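You operate a simulated robot arm through the tools that you are given. There is no shell and no other tool. Be economical: measure what you need, move in short steps, check, and stop when the job is done.

You are at the controls of a simulated robot arm. One attempt, no reset.

Task
Put the blue cup in the sink bowl. Stack the small carton that says "C 10 cm" from the far top of the long table on top of the small carton marked "B 1 cm". Take the plug and leave it on the middle top of the long table. Take the green tin on the alcove worktop behind the drip mat and put it away on the top of the small goods bench. Open the alcove cupboard door, put the red bin from the alcove worktop by the crates on the bottom alcove cupboard shelf and shut the door again. Pull the sink cupboard door open. The order is free. Set down upright: blue cup.

It is judged by the outcome, as a careful person would: the job done as asked, and still so three seconds after it is handed in. It fails if anything else is knocked over, pushed out of place, dropped, spilled or broken.

Robot
A 7-joint arm with a fingered hand on a trunk, on a base that drives. Base frame: it is fixed to the floor where the robot stands at the start and does not move with it; the origin is under the middle of the robot, x ahead of it, y to its left, z up; the surface under the hand at the start is at about z = 0.74. Lengths are in m, angles in rad, forces in N, time in s.
Its first joint turns from -1.204 to 3.002 rad. Places, roughly: alcove cupboard door [1.1, 3.5, 0.4]; bin [1.5, 3.5, 1]; blue cup (7x7x11 cm) [0.6, 0.1, 0.8]; bottom alcove cupboard shelf [1.4, 3.5, 0.2]; green tin (6x6x5 cm) [1.4, 2.7, 0.9]; middle top of the long table [0.7, -1.3, 0.7]; plug (7x7x3 cm) [1.5, 2.5, 0.9]; sink bowl inside [1.3, 2.3, 0.7]; sink cupboard door [1.1, 2.3, 0.4]; small carton [0.75, 0, 0.75]; top of the small goods bench [-1.2, -5.6, 0.9]. Payload 5 kg.
Tool frame: the origin (TCP) lies between the finger pads and is the grasp point; the fingertips stand 0.032 m ahead of it; z points along the fingers, y is the line along which they close. The gripper opens to 0.16 m. The gripper's body begins 0.089 m behind the TCP. The gripper is a hand of 3 fingers: y runs from the thumb to the fingers, the wrist lies at [0, 0, -0.252] in the tool frame, and closing takes about 1.5 s.
Orientation is that of the tool frame in the base frame, as a unit quaternion [x, y, z, w]. With the fingers straight down and closing along the base's y, the tool's x points along the base's -x, its y along +y and its z along -z.

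Tools
- The arm moves only by the tool send_rows. Its argument "motion" is text: rows parted by semicolons, each of 6 numbers parted by spaces: the shift along the tool's x, y, z in units of 30 mm (1.0 is 30 mm), then the turn, a rotation vector about the tool's x, y, z in units of 5 degrees (1.0 is 5 degrees). In form: tx ty tz ax ay az; .... A call has 1 to 12 rows; each row shifts and turns the commanded pose from where the row before left it, along the tool's axes as they then stand. "gripper" is the gripper command, from -1 (shut) to 1 (fully open), values between in proportion, set as the call begins (left out, the last holds). A call with a number of a shift or a turn outside -1 to 1 is refused whole. Each row takes 0.2 s and may step no farther than 0.05 m and 0.15 rad from the row before; otherwise, or with a gripper value out of range, the whole call is refused. Where a pose cannot be reached the arm comes as near as it can. A force on the tool above 40 N (or 10 N above the force at the start of the call, whichever is more), or a blocked arm, ends the call early, and 0.2 s more pass. The fingers move at their own pace (about 0.108 m/s each) and stop on an object; they squeeze with about 25 N. The grip force told is the motor's: it shows also when the fingers shut on nothing. Time passes only in rows, and 0.2 s behind the last, so rows that do not move let the fingers close. It gives the time, the measured TCP pose, the force on the tool (base axes), the opening and the grip force at its end, in the units of the frame above (readings bear some noise), with the torque about the TCP (base axes, N m) and any sound that the robot's microphone picked up.
- Cameras (640 x 400 px; columns grow to the right, rows downward): "scene" is now at [0.1264, -0.0035, 1.505]; the picture's right is [-0.13, -0.99, 0.00], its down [-0.78, 0.10, -0.62] and it looks along [0.62, -0.08, -0.78] (base axes); focal length 228 px, centre (320, 200). "wrist" rides on the gripper at [0.065, -0.004, -0.116] in the tool frame; the picture's right is [0.06, 1.00, 0.00], its down [-0.87, 0.05, -0.49] and it looks along [-0.49, 0.03, 0.87] (tool axes); focal length 261 px, centre (320, 200). There is no depth. A picture from a camera that has moved, and an enlarged one, comes with that camera's place and axes in the base frame and with its lens. The place of the scene camera against the robot may be out by one fixed shift of up to 0.025 m in any direction.
- get_image(camera): a new picture of that camera. No time passes.
- raise_lower(by): slides the trunk up (or, below 0, down) by that many m; the arm and the scene camera ride with it, the base frame stays. It gives what a move gives, with no picture.
- roll_base(legs): drives the robot by 1 to 6 legs, each [ahead, left, turn to the left] in m, m and rad, along the robot's own axes; the way and the turn of a leg run together, so that a leg with both is an arc; at most 1.5 m and 3.142 rad a leg. The arm and the cameras ride along, it lands a little off, and it stops where it bumps. It gives what a move gives.
- set_fingers(finger1, finger2, thumb_bend): sets how far each is bent, from 0 (flat) to 1 (curled in); at 0.3 the hand is open as for a grip, at 0.7 the pads meet at the TCP. One left out holds its place. A second passes; each finger stops where it meets its share of the squeeze, and holds until it gets a number again. A gripper value or a shape takes the hand back. It gives what a move gives, with no picture; readings hold the bend of each and the force on the fingers (four entries, about 0 where the hand has none), thumb and palm.
- set_grasp(shape): the hand has 3 fingers and takes this shape, open, in about a second: jaw (thumb against the fingers, like two jaws); tri (thumb and two fingers); tip (a fingertip pinch); poke (one finger out to press); point (the index stretched); flat (the hand flat); cup (the hand cupped); fist (a fist). The gripper value then closes the fingers along that shape, each until it touches; the sizes above hold for jaw. It gives what a move gives, with no picture.
- head_to(pan, tilt): turns the head with the scene camera to pan (to the left, within 1.501 rad either way) and tilt (down, from -0.506 to 1.204), counted from straight ahead of the robot. It gives what a move gives.
- enlarge(camera, box): a new picture of the part [left, top, right, bottom] of that camera's present view, enlarged. No time passes.
- finish_job(): hands the job in; it is judged then, once.

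Work in short steps. Places have to be worked out from the pictures, the camera data and where the tool is seen: move nearer, look again, correct. Check each grasp and each placing, and mend what went wrong. You have 196 turns and 174 pictures in all, those below and enlarged ones among them. Open the gripper and draw the arm clear of the work before you hand the job in, unless the task says otherwise.

The tools are called after "Call:" by a JSON object that holds its "fn" and its "kwargs". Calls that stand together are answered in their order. send_rows: Moves the arm, as the interface text tells. Its arguments: {"type":"object","properties":{"motion":{"type":"string"},"gripper":{"type":"number"}},"required":["motion"]} The other tools are called the same way: raise_lower (by) slides the trunk up or down; set_grasp (shape) gives the hand a shape; set_fingers (finger1, finger2, thumb_bend) moves the fingers one by one; roll_base (legs) drives the base; head_to (pan, tilt) turns the head that bears the scene camera; get_image (camera) takes a picture; enlarge (camera, box) takes an enlarged picture of a part of a camera's view; finish_job () hands the job in.

At the start:

```text
time: 0.0
tcp_pos: [0.6163, 0.3178, 0.9964]
tcp_rot: [0.0, 1.0, 0.0, 0.0]
contact_force: [-0.3, 0.2, -0.5]
wrist_torque: [0.03, 0.02, 0.03]
width: 0.1599
gripper_force: 0.1
shape: jaw
bend: [0.3, 0.3, 0.3]
finger forces: [0.0, 0.0, 0.0, 0.0, 0.1, 0.0]
trunk travel left (down, up): [-0.675, 0.265]
robot x, y, heading: [-0.0007, -0.0032, 0.001]
head pan, tilt: [-0.127, 0.901]
```

scene: 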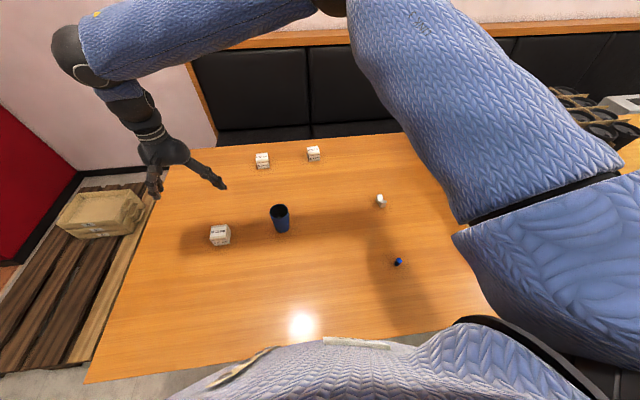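
wrist: 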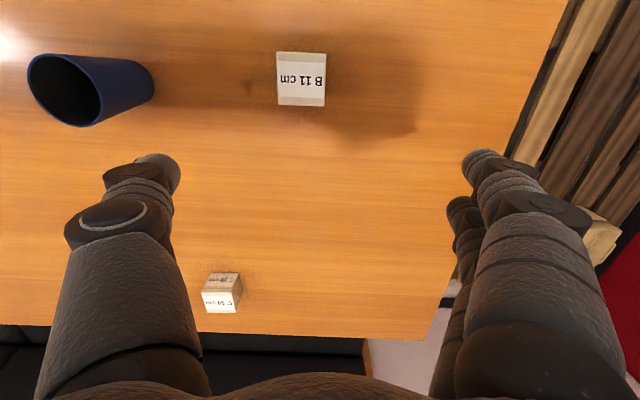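

The scene shows three cartons, the blue cup and two small objects on the table. I enlarge to read the carton labels.

Call:
{"fn": "enlarge", "kwargs": {"camera": "scene", "box": [190, 130, 350, 260]}}

Call:
{"fn": "enlarge", "kwargs": {"camera": "scene", "box": [340, 170, 440, 280]}}

Call:
{"fn": "enlarge", "kwargs": {"camera": "wrist", "box": [180, 20, 360, 340]}}

```text
3.08 times, centred on (270, 195) of scene
camera zoom: at [0.1264, -0.0035, 1.505], right [-0.13, -0.99, 0.0], down [-0.78, 0.1, -0.62], along [0.62, -0.08, -0.78], focal length 703 px, centre (474, 215)
```

zoom: 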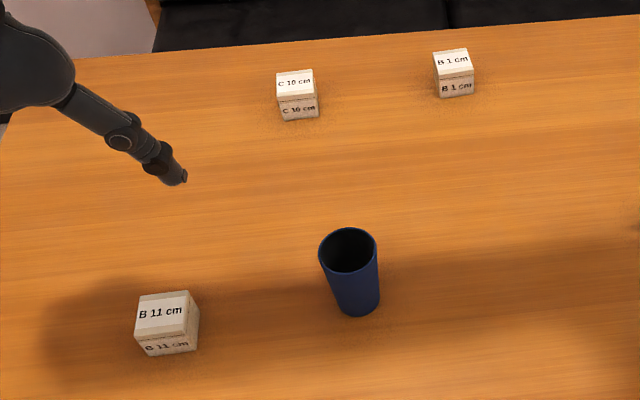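

```text
3.64 times, centred on (390, 225) of scene
camera zoom: at [0.1264, -0.0035, 1.505], right [-0.13, -0.99, 0.0], down [-0.78, 0.1, -0.62], along [0.62, -0.08, -0.78], focal length 830 px, centre (66, 109)
```

zoom: 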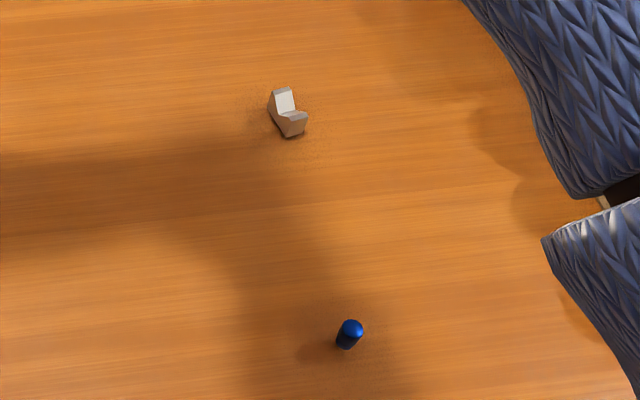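

```text
1.25 times, centred on (270, 180) of wrist
camera zoom: at [0.5513, 0.3137, 1.1124], right [-0.06, 1.0, 0.0], down [0.87, 0.05, 0.49], along [0.49, 0.03, -0.87], focal length 326 px, centre (382, 225)
```

zoom: 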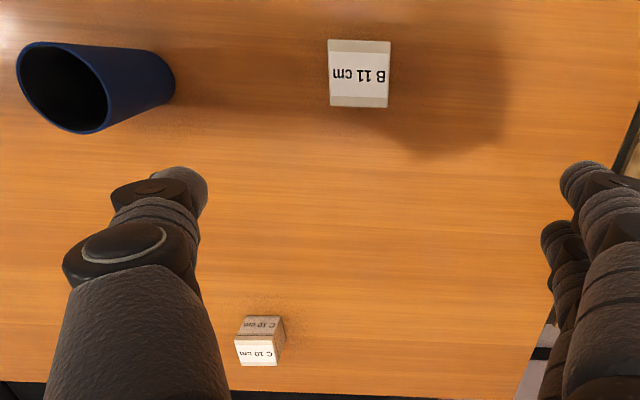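

Cartons C 10 cm and B 1 cm both lie far back near x≈1.0, with C at y≈0.16 and B at y≈-0.09. Before planning I look around the room with the head.

Call:
{"fn": "head_to", "kwargs": {"pan": 1.3, "tilt": 0.35}}

Call:
{"fn": "get_image", "kwargs": {"camera": "scene"}}

Call:
{"fn": "head_to", "kwargs": {"pan": -1.2, "tilt": 0.35}}

Call:
{"fn": "get_image", "kwargs": {"camera": "scene"}}

```text
time: 1.6
tcp_pos: [0.6167, 0.318, 0.9959]
tcp_rot: [-0.001, 1.0, -0.002, 0.0]
contact_force: [0.9, 0.5, -0.3]
wrist_torque: [0.01, 0.03, 0.0]
width: 0.1599
gripper_force: 0.0
shape: jaw
bend: [0.3, 0.3, 0.3]
finger forces: [0.0, 0.0, 0.1, 0.1, 0.0, 0.0]
trunk travel left (down, up): [-0.675, 0.265]
robot x, y, heading: [-0.0004, 0.0014, -0.001]
head pan, tilt: [1.3, 0.351]
```

```text
168 pictures are left
camera scene: at [0.0765, 0.0958, 1.5526], right [0.96, -0.27, 0.0], down [-0.09, -0.33, -0.94], along [0.25, 0.9, -0.34], focal length 228 px, centre (320, 200)
```

scene: 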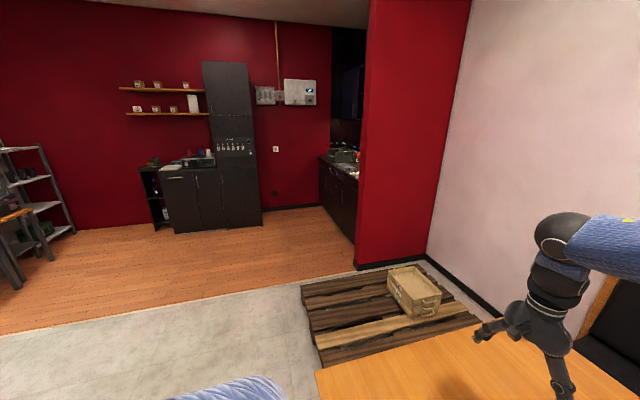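

```text
time: 3.8
tcp_pos: [0.6162, 0.3168, 0.996]
tcp_rot: [0.0, 1.0, 0.001, 0.001]
contact_force: [-0.7, 0.2, 0.2]
wrist_torque: [0.0, 0.0, 0.03]
width: 0.16
gripper_force: 0.0
shape: jaw
bend: [0.3, 0.3, 0.3]
finger forces: [0.0, 0.0, 0.1, 0.0, 0.1, 0.0]
trunk travel left (down, up): [-0.675, 0.265]
robot x, y, heading: [-0.0002, 0.001, 0.001]
head pan, tilt: [-1.201, 0.351]
```

```text
167 pictures are left
camera scene: at [0.0853, -0.0807, 1.5526], right [-0.93, -0.36, 0.0], down [-0.12, 0.32, -0.94], along [0.34, -0.88, -0.34], focal length 228 px, centre (320, 200)
```

scene: 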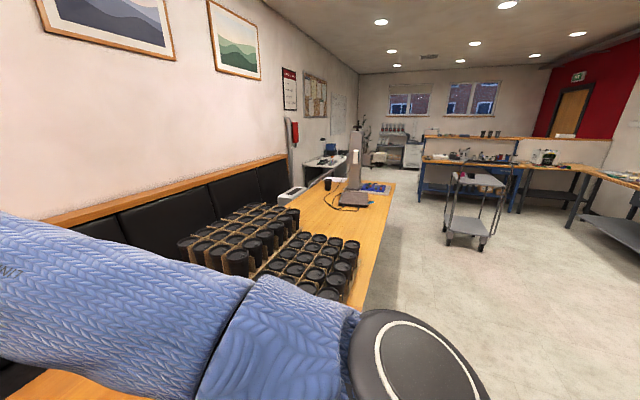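

The long table runs to the right with jars on it, and the alcove lies beyond the red wall on the left. I look straight down to see how close the base is to the table edge.

Call:
{"fn": "head_to", "kwargs": {"pan": 0.5, "tilt": 1.2}}

Call:
{"fn": "get_image", "kwargs": {"camera": "scene"}}

```text
time: 5.5
tcp_pos: [0.6163, 0.3168, 0.9966]
tcp_rot: [0.001, 1.0, 0.0, 0.0]
contact_force: [0.0, -0.6, -0.7]
wrist_torque: [0.0, 0.01, 0.0]
width: 0.1599
gripper_force: 0.0
shape: jaw
bend: [0.3, 0.3, 0.3]
finger forces: [0.1, 0.0, 0.0, 0.0, 0.0, 0.0]
trunk travel left (down, up): [-0.675, 0.265]
robot x, y, heading: [-0.0021, 0.001, 0.003]
head pan, tilt: [0.499, 1.201]
```

```text
166 pictures are left
camera scene: at [0.1007, 0.0328, 1.4853], right [0.48, -0.88, 0.0], down [-0.82, -0.45, -0.36], along [0.32, 0.17, -0.93], focal length 228 px, centre (320, 200)
```

scene: 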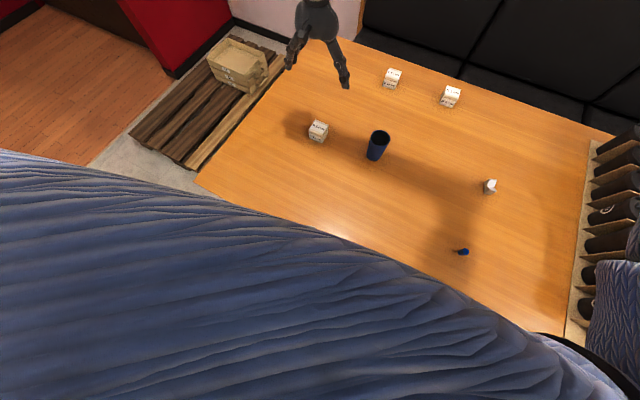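

The body stands right at the table edge (edge about x=0.2), so I will not drive closer; I'll reach C with a tilted tool. First I move the hand over towards C (about 0.956, 0.154) and tilt it outward.

Call:
{"fn": "send_rows", "kwargs": {"motion": "-0.93 -0.6 0 0 0 0;-0.93 -0.6 0 0 0 0;-0.93 -0.6 0 0 0 0;-0.93 -0.6 0 0 0 0;-0.93 -0.6 0 0 0 0;-0.93 -0.6 0 0 0 0;-0.93 -0.6 0 0 0 0;-0.93 -0.6 0 0 0 0;-0.93 -0.6 0 0 0 0", "gripper": 0.3}}

Call:
{"fn": "send_rows", "kwargs": {"motion": "0 0 0 0 -1 0;0 0 0 0 -1 0;0 0 0 0 -1 0;0 0 0 0 -1 0;0 0 0 0 -1 0;0 0 0 0 -1 0"}}

Call:
{"fn": "get_image", "kwargs": {"camera": "wrist"}}

Call:
{"fn": "head_to", "kwargs": {"pan": 0.0, "tilt": 0.75}}

Call:
{"fn": "get_image", "kwargs": {"camera": "scene"}}

```text
time: 7.5
tcp_pos: [0.8696, 0.1536, 0.9967]
tcp_rot: [-0.001, 1.0, 0.001, 0.0]
contact_force: [0.3, 0.1, 0.4]
wrist_torque: [0.02, -0.01, -0.06]
width: 0.1044
gripper_force: 0.0
shape: jaw
bend: [0.69, 0.69, 0.67]
finger forces: [0.0, 0.1, 0.1, 0.0, 0.1, 0.0]
trunk travel left (down, up): [-0.675, 0.265]
robot x, y, heading: [-0.0007, -0.0006, 0.003]
head pan, tilt: [0.499, 1.201]
```

```text
time: 8.9
tcp_pos: [0.8682, 0.1544, 0.9963]
tcp_rot: [0.0, 0.966, -0.001, 0.258]
contact_force: [0.4, 0.4, -0.2]
wrist_torque: [0.0, -0.04, 0.03]
width: 0.1044
gripper_force: 0.0
shape: jaw
bend: [0.69, 0.69, 0.67]
finger forces: [0.1, 0.0, 0.0, 0.0, 0.0, 0.0]
trunk travel left (down, up): [-0.675, 0.265]
robot x, y, heading: [0.0013, 0.0015, -0.001]
head pan, tilt: [0.499, 1.201]
```

```text
165 pictures are left
camera wrist: at [0.7534, 0.1513, 1.0644], right [-0.05, 1.0, -0.03], down [0.51, 0.05, 0.86], along [0.86, 0.03, -0.51], focal length 261 px, centre (320, 200)
```

wrist: 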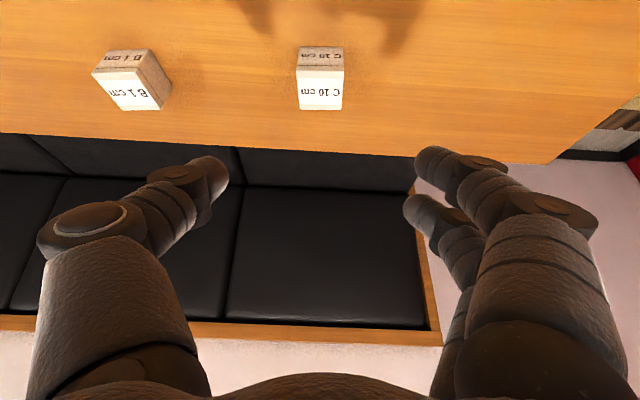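

```text
time: 9.9
tcp_pos: [0.8671, 0.1553, 0.995]
tcp_rot: [0.0, 0.966, -0.001, 0.258]
contact_force: [0.4, 0.2, 0.2]
wrist_torque: [0.02, -0.03, -0.01]
width: 0.1044
gripper_force: 0.0
shape: jaw
bend: [0.69, 0.69, 0.67]
finger forces: [0.0, 0.1, 0.1, 0.1, 0.0, 0.0]
trunk travel left (down, up): [-0.675, 0.265]
robot x, y, heading: [-0.0009, -0.0025, -0.0]
head pan, tilt: [0.0, 0.75]
```

```text
164 pictures are left
camera scene: at [0.1344, 0.0061, 1.5169], right [0.0, -1.0, 0.0], down [-0.68, 0.0, -0.73], along [0.73, 0.0, -0.68], focal length 228 px, centre (320, 200)
```

scene: 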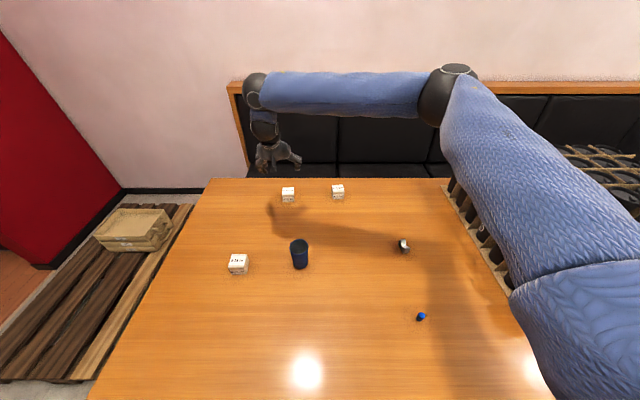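

C is about a 5 cm cube centred near (0.958, 0.154, 0.765), squared to the base; B is at (0.98, -0.088) turned about 17°. I move down along the tilted tool so the fingers straddle C.

Call:
{"fn": "send_rows", "kwargs": {"motion": "0.105 0 0.763 0 0 0;0.105 0 0.763 0 0 0;0.105 0 0.763 0 0 0;0.105 0 0.763 0 0 0;0.105 0 0.763 0 0 0;0.105 0 0.763 0 0 0;0.105 0 0.763 0 0 0;0.105 0 0.763 0 0 0;0.105 0 0.763 0 0 0;0.105 0 0.763 0 0 0"}}

Call:
{"fn": "get_image", "kwargs": {"camera": "wrist"}}

```text
time: 12.1
tcp_pos: [0.9561, 0.1545, 0.7809]
tcp_rot: [-0.001, 0.966, 0.001, 0.258]
contact_force: [-0.2, 0.5, 0.4]
wrist_torque: [0.04, 0.02, 0.0]
width: 0.1043
gripper_force: 0.0
shape: jaw
bend: [0.69, 0.69, 0.67]
finger forces: [0.0, 0.0, 0.0, 0.0, 0.0, 0.0]
trunk travel left (down, up): [-0.675, 0.265]
robot x, y, heading: [0.0011, 0.0008, 0.0]
head pan, tilt: [0.0, 0.75]
```

```text
163 pictures are left
camera wrist: at [0.8419, 0.1518, 0.8502], right [-0.05, 1.0, -0.03], down [0.51, 0.05, 0.86], along [0.86, 0.03, -0.51], focal length 261 px, centre (320, 200)
```

wrist: 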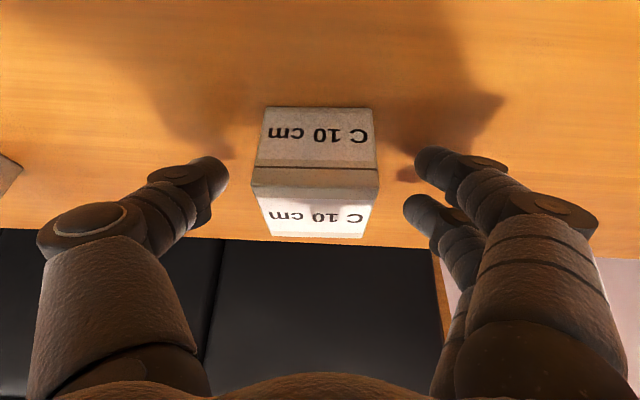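

The fingers straddle C evenly. I close the grip with holding rows.

Call:
{"fn": "send_rows", "kwargs": {"motion": "0 0 0 0 0 0;0 0 0 0 0 0;0 0 0 0 0 0;0 0 0 0 0 0;0 0 0 0 0 0;0 0 0 0 0 0;0 0 0 0 0 0;0 0 0 0 0 0", "gripper": -1}}

Call:
{"fn": "get_image", "kwargs": {"camera": "wrist"}}

```text
time: 13.9
tcp_pos: [0.9563, 0.1545, 0.7821]
tcp_rot: [0.0, 0.966, 0.0, 0.259]
contact_force: [0.6, 0.1, 1.3]
wrist_torque: [0.07, 0.0, -0.01]
width: 0.0492
gripper_force: 25.3
shape: jaw
bend: [0.73, 0.73, 0.7]
finger forces: [11.4, 11.1, 0.0, 0.0, 22.4, 0.0]
trunk travel left (down, up): [-0.675, 0.265]
robot x, y, heading: [0.001, 0.0018, 0.004]
head pan, tilt: [0.0, 0.75]
```

```text
162 pictures are left
camera wrist: at [0.8416, 0.1515, 0.8507], right [-0.05, 1.0, -0.03], down [0.51, 0.05, 0.86], along [0.86, 0.03, -0.51], focal length 261 px, centre (320, 200)
```

wrist: 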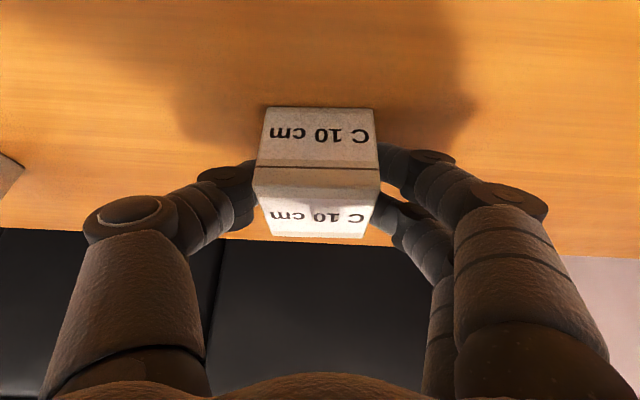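

C is held (0.049 m wide, 25 N). I lift it 0.1 m, yaw it to match B, and carry it over above B.

Call:
{"fn": "send_rows", "kwargs": {"motion": "-0.42 0 -0.72 0 0 0;-0.42 0 -0.72 0 0 0;-0.42 0 -0.72 0 0 0;-0.42 0 -0.72 0 0 0;0 0 0 -0.425 0 -0.735;0 0 0 -0.425 0 -0.735;0 0 0 -0.425 0 -0.735;0 0 0 -0.425 0 -0.735"}}

Call:
{"fn": "send_rows", "kwargs": {"motion": "0.163 -0.856 -0.171 0 0 0;0.163 -0.856 -0.171 0 0 0;0.163 -0.856 -0.171 0 0 0;0.163 -0.856 -0.171 0 0 0;0.163 -0.856 -0.171 0 0 0;0.163 -0.856 -0.171 0 0 0;0.163 -0.856 -0.171 0 0 0;0.163 -0.856 -0.171 0 0 0;0.163 -0.856 -0.171 0 0 0"}}

Call:
{"fn": "get_image", "kwargs": {"camera": "wrist"}}

Call:
{"fn": "get_image", "kwargs": {"camera": "scene"}}

```text
time: 15.7
tcp_pos: [0.9557, 0.154, 0.883]
tcp_rot: [-0.143, 0.955, 0.039, 0.256]
contact_force: [-0.3, -0.4, -0.9]
wrist_torque: [0.03, 0.02, 0.01]
width: 0.0491
gripper_force: 24.5
shape: jaw
bend: [0.73, 0.73, 0.7]
finger forces: [11.4, 11.2, 0.0, 0.1, 22.6, 0.0]
trunk travel left (down, up): [-0.675, 0.265]
robot x, y, heading: [0.0019, -0.0012, -0.001]
head pan, tilt: [0.0, 0.75]
```

```text
time: 17.7
tcp_pos: [0.9641, -0.0851, 0.9006]
tcp_rot: [-0.143, 0.955, 0.039, 0.256]
contact_force: [0.3, -0.2, -0.8]
wrist_torque: [0.01, 0.0, 0.0]
width: 0.0492
gripper_force: 25.5
shape: jaw
bend: [0.73, 0.73, 0.7]
finger forces: [11.5, 11.2, 0.0, 0.1, 22.8, 0.0]
trunk travel left (down, up): [-0.675, 0.265]
robot x, y, heading: [-0.0022, 0.0023, -0.0]
head pan, tilt: [0.0, 0.75]
```

```text
161 pictures are left
camera wrist: at [0.8557, -0.1217, 0.9698], right [-0.34, 0.94, -0.03], down [0.47, 0.2, 0.86], along [0.81, 0.28, -0.51], focal length 261 px, centre (320, 200)
```

wrist: 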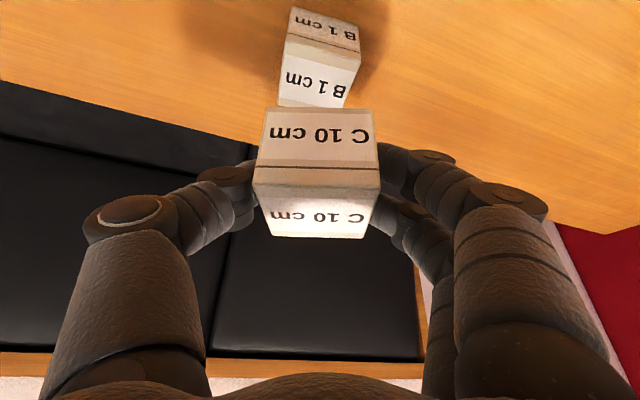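

```text
160 pictures are left
camera scene: at [0.1342, 0.005, 1.517], right [0.0, -1.0, 0.0], down [-0.68, 0.0, -0.73], along [0.73, 0.0, -0.68], focal length 228 px, centre (320, 200)
```

scene: 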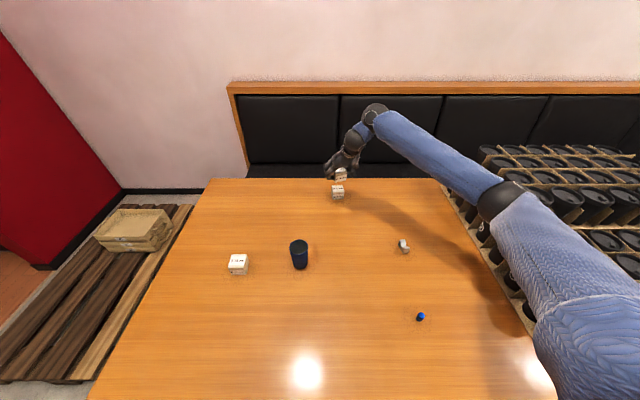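

C is held above B, but B's front edge looks less rotated than C. I enlarge to measure B's edges.

Call:
{"fn": "enlarge", "kwargs": {"camera": "wrist", "box": [240, 0, 400, 120]}}

```text
3.33 times, centred on (320, 60) of wrist
camera zoom: at [0.8557, -0.1217, 0.9698], right [-0.34, 0.94, -0.03], down [0.47, 0.2, 0.86], along [0.81, 0.28, -0.51], focal length 869 px, centre (320, 667)
```

zoom: 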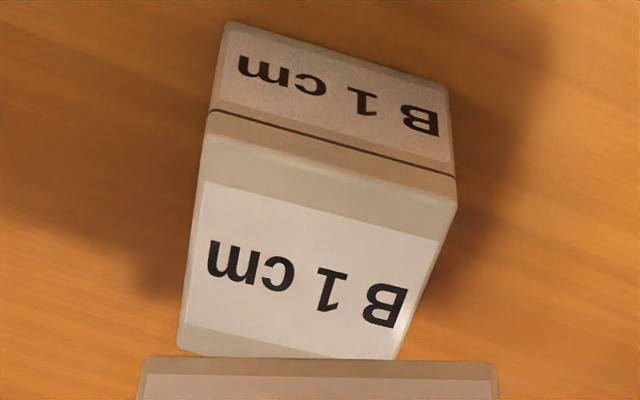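

B is yawed only about 6° with its centre near (0.978, -0.087). I turn C back 11°, centre it over B, and descend to just above contact.

Call:
{"fn": "send_rows", "kwargs": {"motion": "0 0 0 0.367 0 0.635;0 0 0 0.367 0 0.635;0 0 0 0.367 0 0.635;-0.34 -0.075 0.197 0 0 0;0.333 0 0.577 0 0 0;0.333 0 0.577 0 0 0;0.333 0 0.577 0 0 0;0 0 0 0 0 0"}}

Call:
{"fn": "enlarge", "kwargs": {"camera": "wrist", "box": [200, 60, 440, 240]}}

Call:
{"fn": "enlarge", "kwargs": {"camera": "scene", "box": [300, 150, 380, 210]}}

```text
time: 19.5
tcp_pos: [0.9772, -0.085, 0.8403]
tcp_rot: [-0.051, 0.965, 0.014, 0.259]
contact_force: [-0.3, 0.7, -1.2]
wrist_torque: [-0.02, 0.03, 0.0]
width: 0.0492
gripper_force: 24.7
shape: jaw
bend: [0.73, 0.73, 0.7]
finger forces: [11.5, 11.3, 0.1, 0.0, 22.7, 0.0]
trunk travel left (down, up): [-0.675, 0.265]
robot x, y, heading: [-0.0035, -0.0028, -0.0]
head pan, tilt: [0.0, 0.75]
```

```text
2.22 times, centred on (320, 150) of wrist
camera zoom: at [0.8633, -0.0996, 0.9086], right [-0.16, 0.99, -0.03], down [0.5, 0.11, 0.86], along [0.85, 0.12, -0.51], focal length 579 px, centre (320, 311)
```

zoom: 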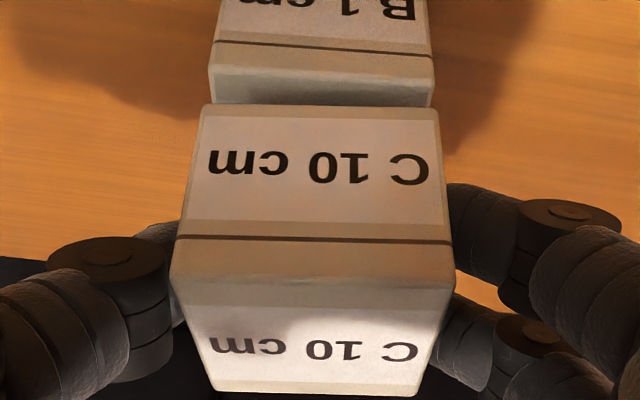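

```text
6.67 times, centred on (340, 180) of scene
camera zoom: at [0.1343, 0.006, 1.517], right [0.0, -1.0, 0.0], down [-0.68, 0.0, -0.73], along [0.73, 0.0, -0.68], focal length 1522 px, centre (187, 333)
```

zoom: 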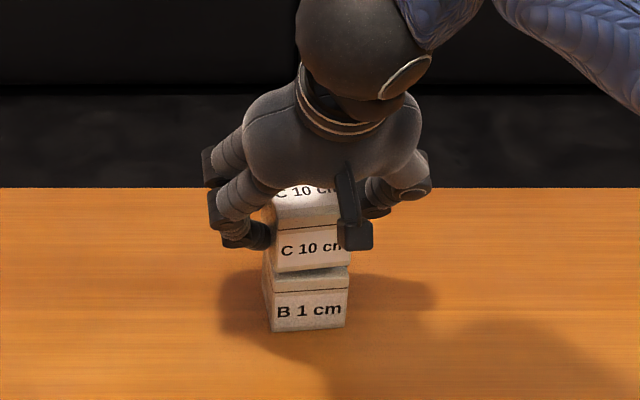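

C is well lined up over B and about 9 mm above it. I lower until it touches.

Call:
{"fn": "send_rows", "kwargs": {"motion": "0.083 0 0.144 0 0 0;0.042 0 0.072 0 0 0;0.017 0 0.03 0 0 0;0 0 0 0 0 0"}}

```text
time: 20.5
tcp_pos: [0.9768, -0.0842, 0.8322]
tcp_rot: [-0.051, 0.965, 0.013, 0.258]
contact_force: [0.0, 0.1, 2.9]
wrist_torque: [0.0, -0.01, 0.0]
width: 0.0488
gripper_force: 25.3
shape: jaw
bend: [0.73, 0.73, 0.7]
finger forces: [11.6, 11.2, 0.1, 0.0, 23.1, 0.0]
trunk travel left (down, up): [-0.675, 0.265]
robot x, y, heading: [0.0003, -0.0008, -0.003]
head pan, tilt: [0.0, 0.75]
```

The upward force has risen to about 3 N, so C is touching B. I open and back out along the tool axis.

Call:
{"fn": "send_rows", "kwargs": {"motion": "0 0 0 0 0 0;0 0 0 0 0 0;0 0 0 0 0 0;0 0 0 0 0 0;0 0 -0.5 0 0 0;0 0 -0.8 0 0 0;0 0 -1 0 0 0;0 0 -1 0 0 0;0 0 -1 0 0 0;0 0 -1 0 0 0", "gripper": 0.3}}

Call:
{"fn": "get_image", "kwargs": {"camera": "wrist"}}

Call:
{"fn": "enlarge", "kwargs": {"camera": "scene", "box": [280, 150, 440, 270]}}

```text
time: 22.7
tcp_pos: [0.8969, -0.0945, 0.9712]
tcp_rot: [-0.05, 0.965, 0.013, 0.259]
contact_force: [-0.1, -0.5, -0.3]
wrist_torque: [0.01, -0.02, -0.03]
width: 0.1036
gripper_force: 0.0
shape: jaw
bend: [0.7, 0.7, 0.67]
finger forces: [0.0, 0.1, 0.1, 0.0, 0.1, 0.0]
trunk travel left (down, up): [-0.675, 0.265]
robot x, y, heading: [-0.003, 0.0001, 0.001]
head pan, tilt: [0.0, 0.75]
```

```text
156 pictures are left
camera wrist: at [0.7831, -0.1099, 1.0393], right [-0.16, 0.99, -0.03], down [0.5, 0.11, 0.86], along [0.85, 0.12, -0.51], focal length 261 px, centre (320, 200)
```

wrist: 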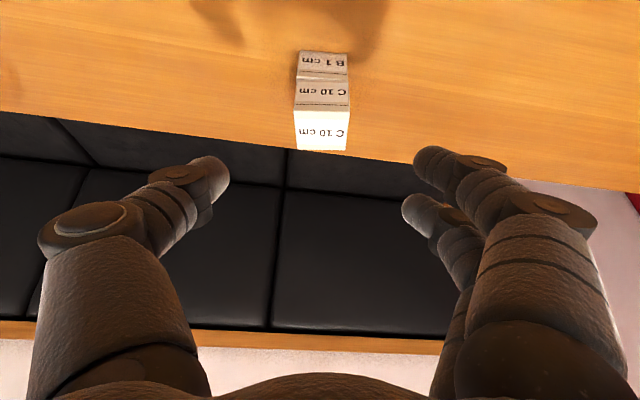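

```text
3.33 times, centred on (360, 210) of scene
camera zoom: at [0.1332, 0.0061, 1.517], right [0.0, -1.0, 0.0], down [-0.68, 0.0, -0.73], along [0.73, 0.0, -0.68], focal length 761 px, centre (187, 167)
```

zoom: 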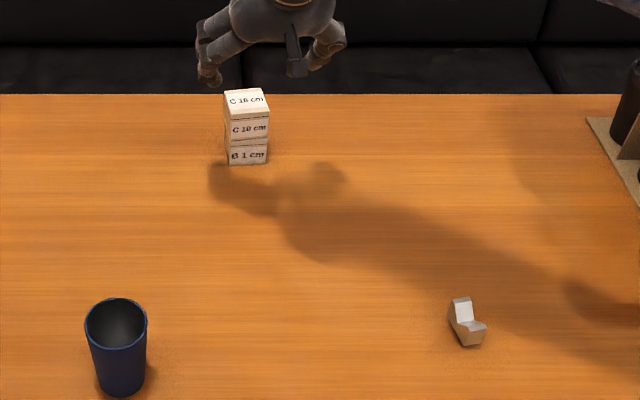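

C sits squarely on B. Next is the cup, which I estimate at (0.59, 0.08) with its rim at 0.85; I bring the tool back upright and move towards it.

Call:
{"fn": "send_rows", "kwargs": {"motion": "0.9 0.1 -0.4 0.05 1 0;0.9 0.1 -0.4 0 1 0.2;0.9 0.1 -0.4 0 1 0.2;0.9 0.1 -0.4 0 1 0.2;0.9 0.1 -0.4 0 1 0.3;0.9 0.1 -0.4 0 1 0.3", "gripper": 1}}

Call:
{"fn": "get_image", "kwargs": {"camera": "wrist"}}

```text
time: 24.1
tcp_pos: [0.7216, -0.0881, 0.9887]
tcp_rot: [0.0, 1.0, 0.007, -0.002]
contact_force: [-0.2, -0.9, 0.1]
wrist_torque: [-0.04, 0.01, -0.01]
width: 0.1601
gripper_force: 0.1
shape: jaw
bend: [0.3, 0.3, 0.3]
finger forces: [0.0, 0.1, 0.0, 0.1, 0.0, 0.0]
trunk travel left (down, up): [-0.675, 0.265]
robot x, y, heading: [-0.0007, -0.0004, -0.001]
head pan, tilt: [0.0, 0.75]
```

```text
154 pictures are left
camera wrist: at [0.657, -0.0938, 1.1052], right [-0.06, 1.0, 0.02], down [0.87, 0.05, 0.49], along [0.49, 0.04, -0.87], focal length 261 px, centre (320, 200)
```

wrist: 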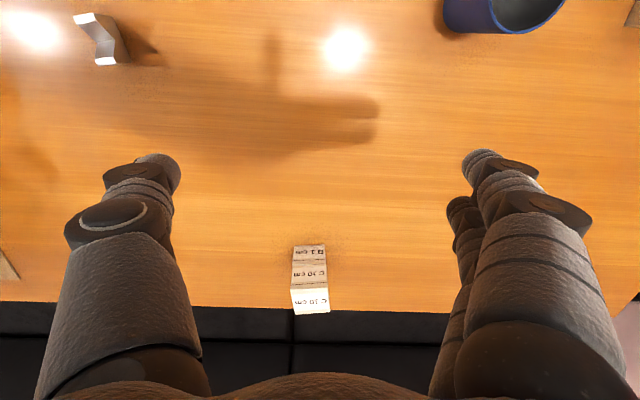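

I move to directly above the estimated cup place.

Call:
{"fn": "send_rows", "kwargs": {"motion": "0.733 0.933 0 0 0 0;0.733 0.933 0 0 0 0;0.733 0.933 0 0 0 0;0.733 0.933 0 0 0 0;0.733 0.933 0 0 0 0;0.733 0.933 0 0 0 0"}}

Call:
{"fn": "get_image", "kwargs": {"camera": "wrist"}}

```text
time: 25.5
tcp_pos: [0.5896, 0.0827, 0.9918]
tcp_rot: [0.001, 1.0, 0.008, -0.001]
contact_force: [0.1, 0.4, 1.1]
wrist_torque: [0.0, -0.02, -0.02]
width: 0.1598
gripper_force: 0.1
shape: jaw
bend: [0.3, 0.3, 0.3]
finger forces: [0.0, 0.0, 0.0, 0.0, 0.1, 0.0]
trunk travel left (down, up): [-0.675, 0.265]
robot x, y, heading: [-0.0002, -0.0004, 0.001]
head pan, tilt: [0.0, 0.75]
```

```text
153 pictures are left
camera wrist: at [0.5244, 0.0764, 1.1078], right [-0.06, 1.0, 0.02], down [0.87, 0.05, 0.49], along [0.49, 0.04, -0.87], focal length 261 px, centre (320, 200)
```

wrist: 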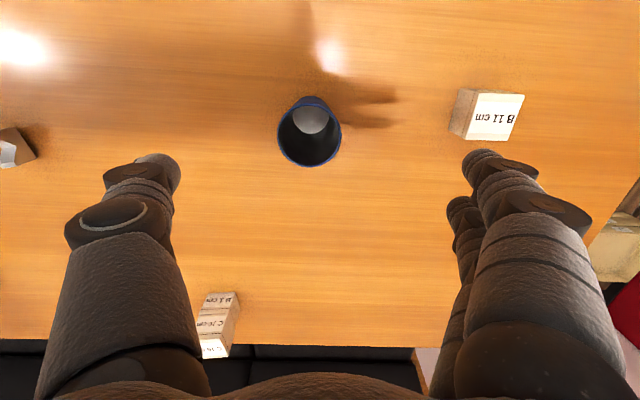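

The cup rim centre is at about (0.596, 0.074). I correct by a centimetre and descend to straddle the cup's upper part.

Call:
{"fn": "send_rows", "kwargs": {"motion": "-0.2 -0.3 0 0 0 0;0 0 0.98 0 0 0;0 0 0.98 0 0 0;0 0 0.98 0 0 0;0 0 0.98 0 0 0;0 0 0.98 0 0 0;0 0 0.98 0 0 0"}}

Call:
{"fn": "get_image", "kwargs": {"camera": "wrist"}}

```text
time: 27.1
tcp_pos: [0.5975, 0.0741, 0.8126]
tcp_rot: [0.0, 1.0, 0.008, 0.0]
contact_force: [0.0, -0.5, 0.4]
wrist_torque: [0.0, 0.01, -0.01]
width: 0.16
gripper_force: 0.0
shape: jaw
bend: [0.3, 0.3, 0.3]
finger forces: [0.0, 0.0, 0.0, 0.0, 0.0, 0.0]
trunk travel left (down, up): [-0.675, 0.265]
robot x, y, heading: [0.0021, 0.0001, 0.0]
head pan, tilt: [0.0, 0.75]
```

```text
152 pictures are left
camera wrist: at [0.5322, 0.0683, 0.9295], right [-0.06, 1.0, 0.02], down [0.87, 0.05, 0.49], along [0.49, 0.04, -0.87], focal length 261 px, centre (320, 200)
```

wrist: 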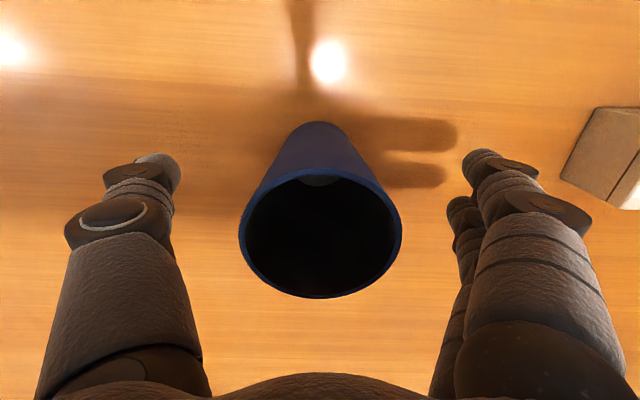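

The cup is centred between the fingers. I close.

Call:
{"fn": "send_rows", "kwargs": {"motion": "0 0 0 0 0 0;0 0 0 0 0 0;0 0 0 0 0 0;0 0 0 0 0 0;0 0 0 0 0 0;0 0 0 0 0 0;0 0 0 0 0 0;0 0 0 0 0 0", "gripper": -1}}

Call:
{"fn": "send_rows", "kwargs": {"motion": "0 0 -0.5 0 0 0;0 0 -1 0 0 0;0 0 -1 0 0 0;0 0 -1 0 0 0;0 0 -1 0 0 0;0 0 -1 0 0 0;0 0 -1 0 0 0;0 0 0 0 0 0"}}

Call:
{"fn": "get_image", "kwargs": {"camera": "wrist"}}

Call:
{"fn": "get_image", "kwargs": {"camera": "scene"}}

```text
time: 28.9
tcp_pos: [0.5977, 0.0732, 0.8127]
tcp_rot: [0.0, 1.0, 0.007, -0.001]
contact_force: [0.2, -0.5, 0.0]
wrist_torque: [0.0, 0.01, 0.0]
width: 0.0494
gripper_force: 10.1
shape: jaw
bend: [0.73, 0.73, 0.7]
finger forces: [4.2, 4.7, 0.1, 0.0, 8.8, 0.0]
trunk travel left (down, up): [-0.675, 0.265]
robot x, y, heading: [-0.0005, -0.0003, -0.001]
head pan, tilt: [0.0, 0.75]
```

```text
time: 30.7
tcp_pos: [0.5974, 0.0692, 1.0094]
tcp_rot: [0.0, 1.0, 0.008, 0.0]
contact_force: [0.9, -0.1, -1.7]
wrist_torque: [0.01, 0.0, 0.02]
width: 0.0493
gripper_force: 10.0
shape: jaw
bend: [0.73, 0.73, 0.7]
finger forces: [4.1, 4.6, 0.1, 0.0, 8.7, 0.0]
trunk travel left (down, up): [-0.675, 0.265]
robot x, y, heading: [-0.0014, -0.0014, 0.0]
head pan, tilt: [0.0, 0.75]
```

```text
151 pictures are left
camera wrist: at [0.5317, 0.0639, 1.1268], right [-0.06, 1.0, 0.02], down [0.87, 0.05, 0.49], along [0.49, 0.04, -0.87], focal length 261 px, centre (320, 200)
```

wrist: 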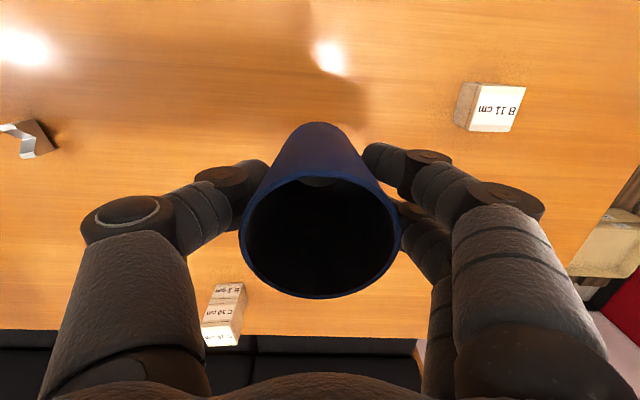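

```text
150 pictures are left
camera scene: at [0.1352, 0.0059, 1.5169], right [0.0, -1.0, 0.0], down [-0.68, 0.0, -0.73], along [0.73, 0.0, -0.68], focal length 228 px, centre (320, 200)
```

scene: 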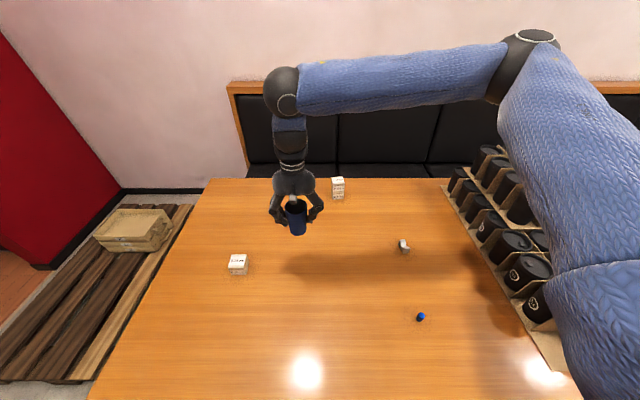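

The cup is gripped and clear of the table. I raise the trunk 0.15 and drive back, then left towards the alcove.

Call:
{"fn": "raise_lower", "kwargs": {"by": 0.15}}

Call:
{"fn": "roll_base", "kwargs": {"legs": [[-0.45, 0, 0], [0, 1.2, 0], [0, 1.2, 0]]}}

Call:
{"fn": "head_to", "kwargs": {"pan": 0.0, "tilt": 0.45}}

Call:
{"fn": "get_image", "kwargs": {"camera": "scene"}}

```text
time: 32.4
tcp_pos: [0.5971, 0.0704, 1.1604]
tcp_rot: [0.0, 1.0, 0.008, -0.001]
contact_force: [0.1, 0.3, -0.8]
wrist_torque: [0.02, 0.04, -0.02]
width: 0.0489
gripper_force: 9.8
shape: jaw
bend: [0.73, 0.73, 0.7]
finger forces: [4.1, 4.6, 0.0, 0.0, 8.7, 0.0]
trunk travel left (down, up): [-0.825, 0.115]
robot x, y, heading: [0.0002, -0.0006, -0.005]
head pan, tilt: [0.0, 0.75]
```

```text
time: 46.4
tcp_pos: [0.157, 2.4256, 1.1606]
tcp_rot: [0.018, 1.0, 0.008, -0.001]
contact_force: [-0.1, 0.1, -1.2]
wrist_torque: [0.0, 0.0, -0.01]
width: 0.0494
gripper_force: 10.0
shape: jaw
bend: [0.73, 0.73, 0.7]
finger forces: [4.3, 4.6, 0.1, 0.0, 8.8, 0.1]
trunk travel left (down, up): [-0.825, 0.115]
robot x, y, heading: [-0.4418, 2.3772, -0.038]
head pan, tilt: [0.0, 0.75]
```

```text
time: 47.2
tcp_pos: [0.1562, 2.425, 1.1592]
tcp_rot: [0.017, 1.0, 0.007, -0.001]
contact_force: [0.0, 0.8, -0.4]
wrist_torque: [0.0, 0.02, 0.02]
width: 0.0494
gripper_force: 10.4
shape: jaw
bend: [0.73, 0.73, 0.7]
finger forces: [4.3, 4.5, 0.1, 0.0, 8.7, 0.0]
trunk travel left (down, up): [-0.825, 0.115]
robot x, y, heading: [-0.4415, 2.3761, -0.035]
head pan, tilt: [0.0, 0.45]
```

```text
149 pictures are left
camera scene: at [-0.2978, 2.3779, 1.6933], right [-0.04, -1.0, 0.0], down [-0.44, 0.02, -0.9], along [0.9, -0.03, -0.44], focal length 228 px, centre (320, 200)
```

scene: 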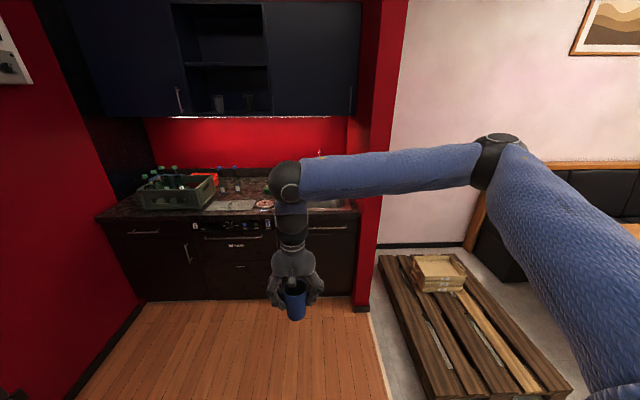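

The alcove counter with crates at left and the sink at right is in view, with upper cupboards above. I enlarge the counter region.

Call:
{"fn": "enlarge", "kwargs": {"camera": "scene", "box": [90, 140, 370, 315]}}

```text
2.29 times, centred on (230, 228) of scene
camera zoom: at [-0.2978, 2.3779, 1.6933], right [-0.04, -1.0, 0.0], down [-0.44, 0.02, -0.9], along [0.9, -0.03, -0.44], focal length 522 px, centre (526, 137)
```

zoom: 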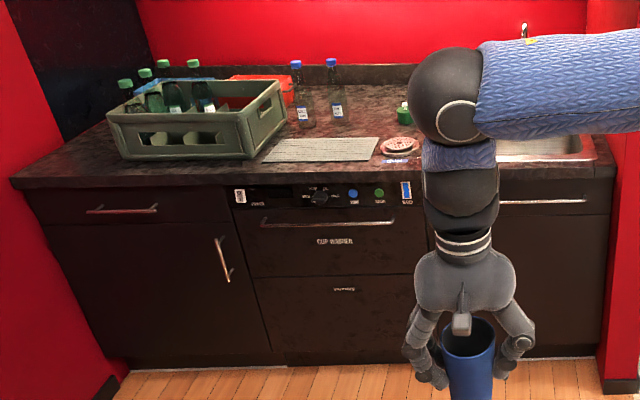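

Counter front edge is at x≈1.07. I drive 0.6 ahead with a small heading fix and look again.

Call:
{"fn": "roll_base", "kwargs": {"legs": [[0.6, 0, 0.036]]}}

Call:
{"fn": "get_image", "kwargs": {"camera": "wrist"}}

Call:
{"fn": "head_to", "kwargs": {"pan": 0.0, "tilt": 0.55}}

Call:
{"fn": "get_image", "kwargs": {"camera": "scene"}}

```text
time: 50.6
tcp_pos: [0.7557, 2.4378, 1.1595]
tcp_rot: [-0.001, 1.0, 0.008, -0.001]
contact_force: [0.2, 0.0, -0.8]
wrist_torque: [-0.01, -0.03, 0.03]
width: 0.0492
gripper_force: 9.8
shape: jaw
bend: [0.73, 0.73, 0.7]
finger forces: [4.3, 4.5, 0.0, 0.0, 8.7, 0.1]
trunk travel left (down, up): [-0.825, 0.115]
robot x, y, heading: [0.1602, 2.3662, -0.002]
head pan, tilt: [0.0, 0.45]
```

```text
147 pictures are left
camera wrist: at [0.6918, 2.4323, 1.2767], right [-0.07, 1.0, 0.02], down [0.87, 0.05, 0.49], along [0.49, 0.05, -0.87], focal length 261 px, centre (320, 200)
```

wrist: 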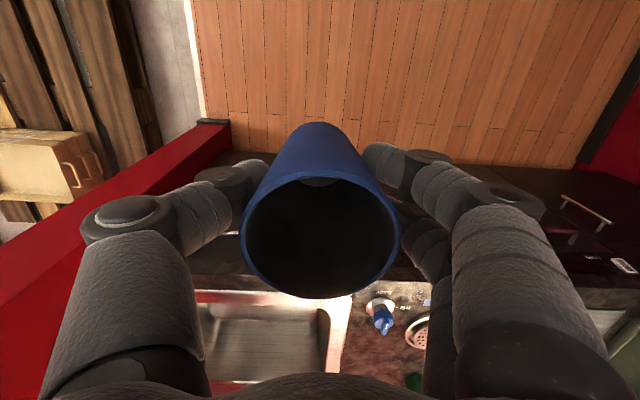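

```text
time: 51.3
tcp_pos: [0.7567, 2.4376, 1.1603]
tcp_rot: [-0.002, 1.0, 0.007, -0.001]
contact_force: [0.7, -0.3, -1.1]
wrist_torque: [-0.01, 0.02, 0.05]
width: 0.0492
gripper_force: 9.5
shape: jaw
bend: [0.73, 0.73, 0.7]
finger forces: [4.3, 4.7, 0.0, 0.0, 8.6, 0.0]
trunk travel left (down, up): [-0.825, 0.115]
robot x, y, heading: [0.1619, 2.3674, 0.002]
head pan, tilt: [0.0, 0.55]
```

```text
146 pictures are left
camera scene: at [0.302, 2.3733, 1.6844], right [0.0, -1.0, 0.0], down [-0.52, 0.0, -0.85], along [0.85, 0.0, -0.52], focal length 228 px, centre (320, 200)
```

scene: 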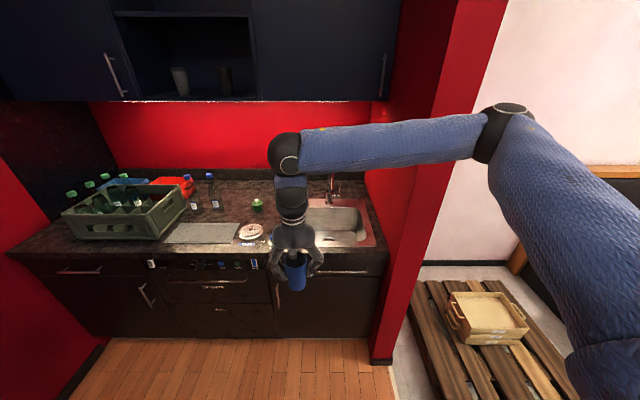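

The basin spans roughly x 1.15–1.45, y 2.14–2.49. I lower the trunk 0.08, drive 0.25 nearer, then look through the wrist camera.

Call:
{"fn": "raise_lower", "kwargs": {"by": -0.08}}

Call:
{"fn": "roll_base", "kwargs": {"legs": [[0.25, 0, 0]]}}

Call:
{"fn": "send_rows", "kwargs": {"motion": "-0.7 -0.85 0 0 0 0;-0.7 -0.85 0 0 0 0;-0.7 -0.85 0 0 0 0;-0.7 -0.85 0 0 0 0;-0.7 -0.85 0 0 0 0"}}

Call:
{"fn": "get_image", "kwargs": {"camera": "wrist"}}

Call:
{"fn": "get_image", "kwargs": {"camera": "scene"}}

```text
time: 52.5
tcp_pos: [0.7559, 2.4379, 1.081]
tcp_rot: [-0.002, 1.0, 0.008, -0.002]
contact_force: [0.9, -0.4, -1.3]
wrist_torque: [0.0, 0.02, -0.02]
width: 0.0492
gripper_force: 10.4
shape: jaw
bend: [0.73, 0.73, 0.7]
finger forces: [4.4, 4.5, 0.0, 0.1, 8.7, 0.1]
trunk travel left (down, up): [-0.745, 0.195]
robot x, y, heading: [0.1598, 2.3633, 0.001]
head pan, tilt: [0.0, 0.55]
```

```text
time: 54.1
tcp_pos: [0.9298, 2.4341, 1.0847]
tcp_rot: [0.004, 1.0, 0.005, 0.002]
contact_force: [0.7, -0.2, -0.9]
wrist_torque: [-0.03, 0.0, 0.02]
width: 0.049
gripper_force: 10.1
shape: jaw
bend: [0.73, 0.73, 0.7]
finger forces: [4.5, 4.8, 0.1, 0.0, 9.1, 0.1]
trunk travel left (down, up): [-0.745, 0.195]
robot x, y, heading: [0.3515, 2.3625, -0.018]
head pan, tilt: [0.0, 0.55]
stopped in leg 1: the robot was blocked; the commanded pose is now the measured one
```

```text
time: 55.3
tcp_pos: [1.045, 2.3117, 1.0762]
tcp_rot: [0.0, 1.0, 0.004, -0.004]
contact_force: [0.3, -0.3, -1.1]
wrist_torque: [0.02, 0.0, -0.02]
width: 0.0491
gripper_force: 10.3
shape: jaw
bend: [0.73, 0.73, 0.7]
finger forces: [4.6, 5.0, 0.0, 0.0, 9.3, 0.1]
trunk travel left (down, up): [-0.745, 0.195]
robot x, y, heading: [0.3558, 2.3667, -0.013]
head pan, tilt: [0.0, 0.55]
```

```text
145 pictures are left
camera wrist: at [0.9803, 2.3076, 1.1928], right [-0.06, 1.0, 0.01], down [0.87, 0.05, 0.49], along [0.49, 0.04, -0.87], focal length 261 px, centre (320, 200)
```

wrist: 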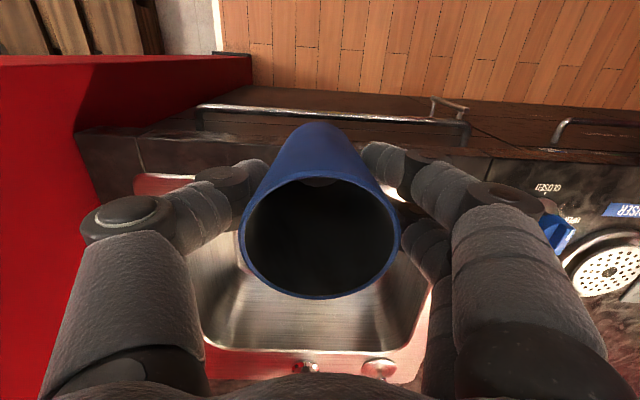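

```text
144 pictures are left
camera scene: at [0.4853, 2.3829, 1.6051], right [-0.01, -1.0, 0.01], down [-0.52, 0.0, -0.86], along [0.86, -0.01, -0.52], focal length 228 px, centre (320, 200)
```

scene: 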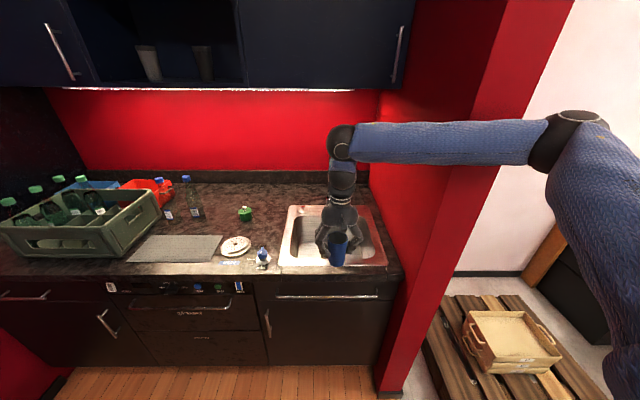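

The right elbow bumped the red pillar while driving. The basin centre is about (1.31, 2.30); I'll approach from the left with the robot turned right so that the elbow swings away from the pillar: back, left, turn, then look.

Call:
{"fn": "roll_base", "kwargs": {"legs": [[-0.2, 0, 0], [0, 0.42, 0], [0, 0, -0.58]]}}

Call:
{"fn": "get_image", "kwargs": {"camera": "scene"}}

```text
time: 60.6
tcp_pos: [0.7056, 2.3449, 1.0717]
tcp_rot: [0.296, 0.955, 0.009, -0.004]
contact_force: [0.1, 0.1, -0.1]
wrist_torque: [0.03, -0.03, 0.02]
width: 0.0487
gripper_force: 10.3
shape: jaw
bend: [0.73, 0.73, 0.7]
finger forces: [4.3, 4.8, 0.0, 0.0, 8.6, 0.1]
trunk travel left (down, up): [-0.745, 0.195]
robot x, y, heading: [0.1671, 2.7894, -0.607]
head pan, tilt: [0.0, 0.55]
```

```text
143 pictures are left
camera scene: at [0.279, 2.7148, 1.6044], right [-0.57, -0.82, 0.0], down [-0.43, 0.3, -0.85], along [0.7, -0.48, -0.52], focal length 228 px, centre (320, 200)
```

scene: 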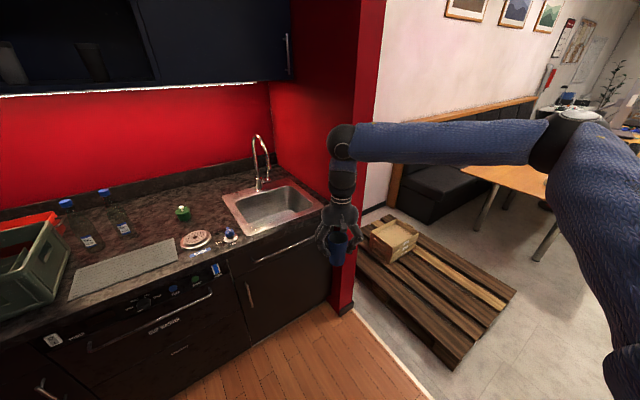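

The sink, tap and small counter items are clearly visible. I enlarge the counter to identify the plug, the tin, and the basin edges.

Call:
{"fn": "enlarge", "kwargs": {"camera": "scene", "box": [160, 120, 340, 270]}}

```text
2.67 times, centred on (250, 195) of scene
camera zoom: at [0.279, 2.7148, 1.6044], right [-0.57, -0.82, 0.0], down [-0.43, 0.3, -0.85], along [0.7, -0.48, -0.52], focal length 609 px, centre (507, 213)
```

zoom: 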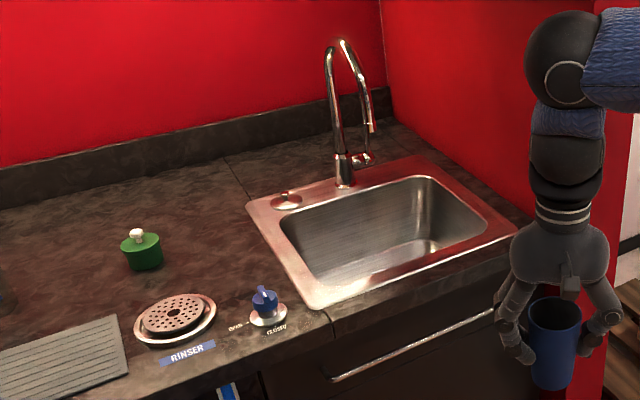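

The plug is the small knobbed disc on the sink ledge's back-left corner (about 1.52, 2.46). Basin centre is about (1.31, 2.32); I now drive forward-left in the turned pose, which keeps the elbow clear.

Call:
{"fn": "roll_base", "kwargs": {"legs": [[0.334, 0.255, 0]]}}

Call:
{"fn": "get_image", "kwargs": {"camera": "scene"}}

Call:
{"fn": "get_image", "kwargs": {"camera": "wrist"}}

```text
time: 63.2
tcp_pos: [1.1249, 2.3626, 1.0711]
tcp_rot: [0.296, 0.955, 0.01, -0.005]
contact_force: [-0.2, 0.0, -2.1]
wrist_torque: [0.02, 0.01, 0.0]
width: 0.049
gripper_force: 9.5
shape: jaw
bend: [0.73, 0.73, 0.7]
finger forces: [4.2, 4.8, 0.0, 0.1, 8.6, 0.0]
trunk travel left (down, up): [-0.745, 0.195]
robot x, y, heading: [0.5783, 2.8062, -0.606]
head pan, tilt: [0.0, 0.55]
```

```text
141 pictures are left
camera scene: at [0.6989, 2.7341, 1.6043], right [-0.57, -0.82, 0.0], down [-0.43, 0.3, -0.85], along [0.7, -0.48, -0.52], focal length 228 px, centre (320, 200)
```

scene: 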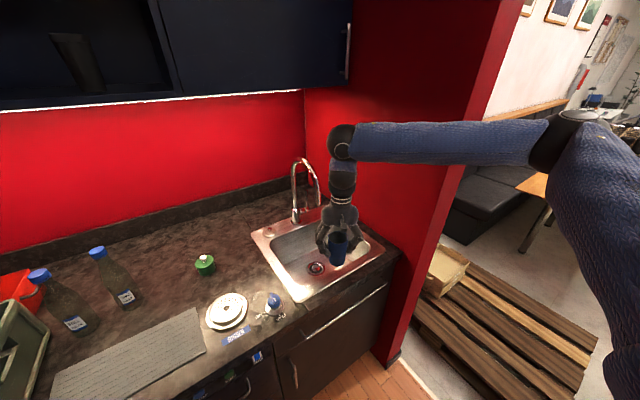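

```text
140 pictures are left
camera wrist: at [1.0684, 2.3952, 1.188], right [0.51, 0.86, 0.02], down [0.75, -0.46, 0.48], along [0.42, -0.23, -0.88], focal length 261 px, centre (320, 200)
```

wrist: 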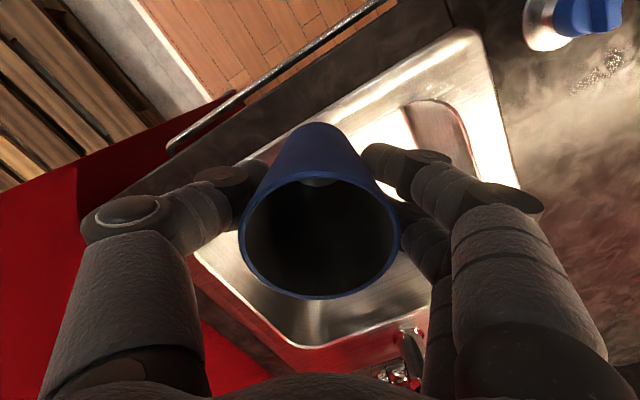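

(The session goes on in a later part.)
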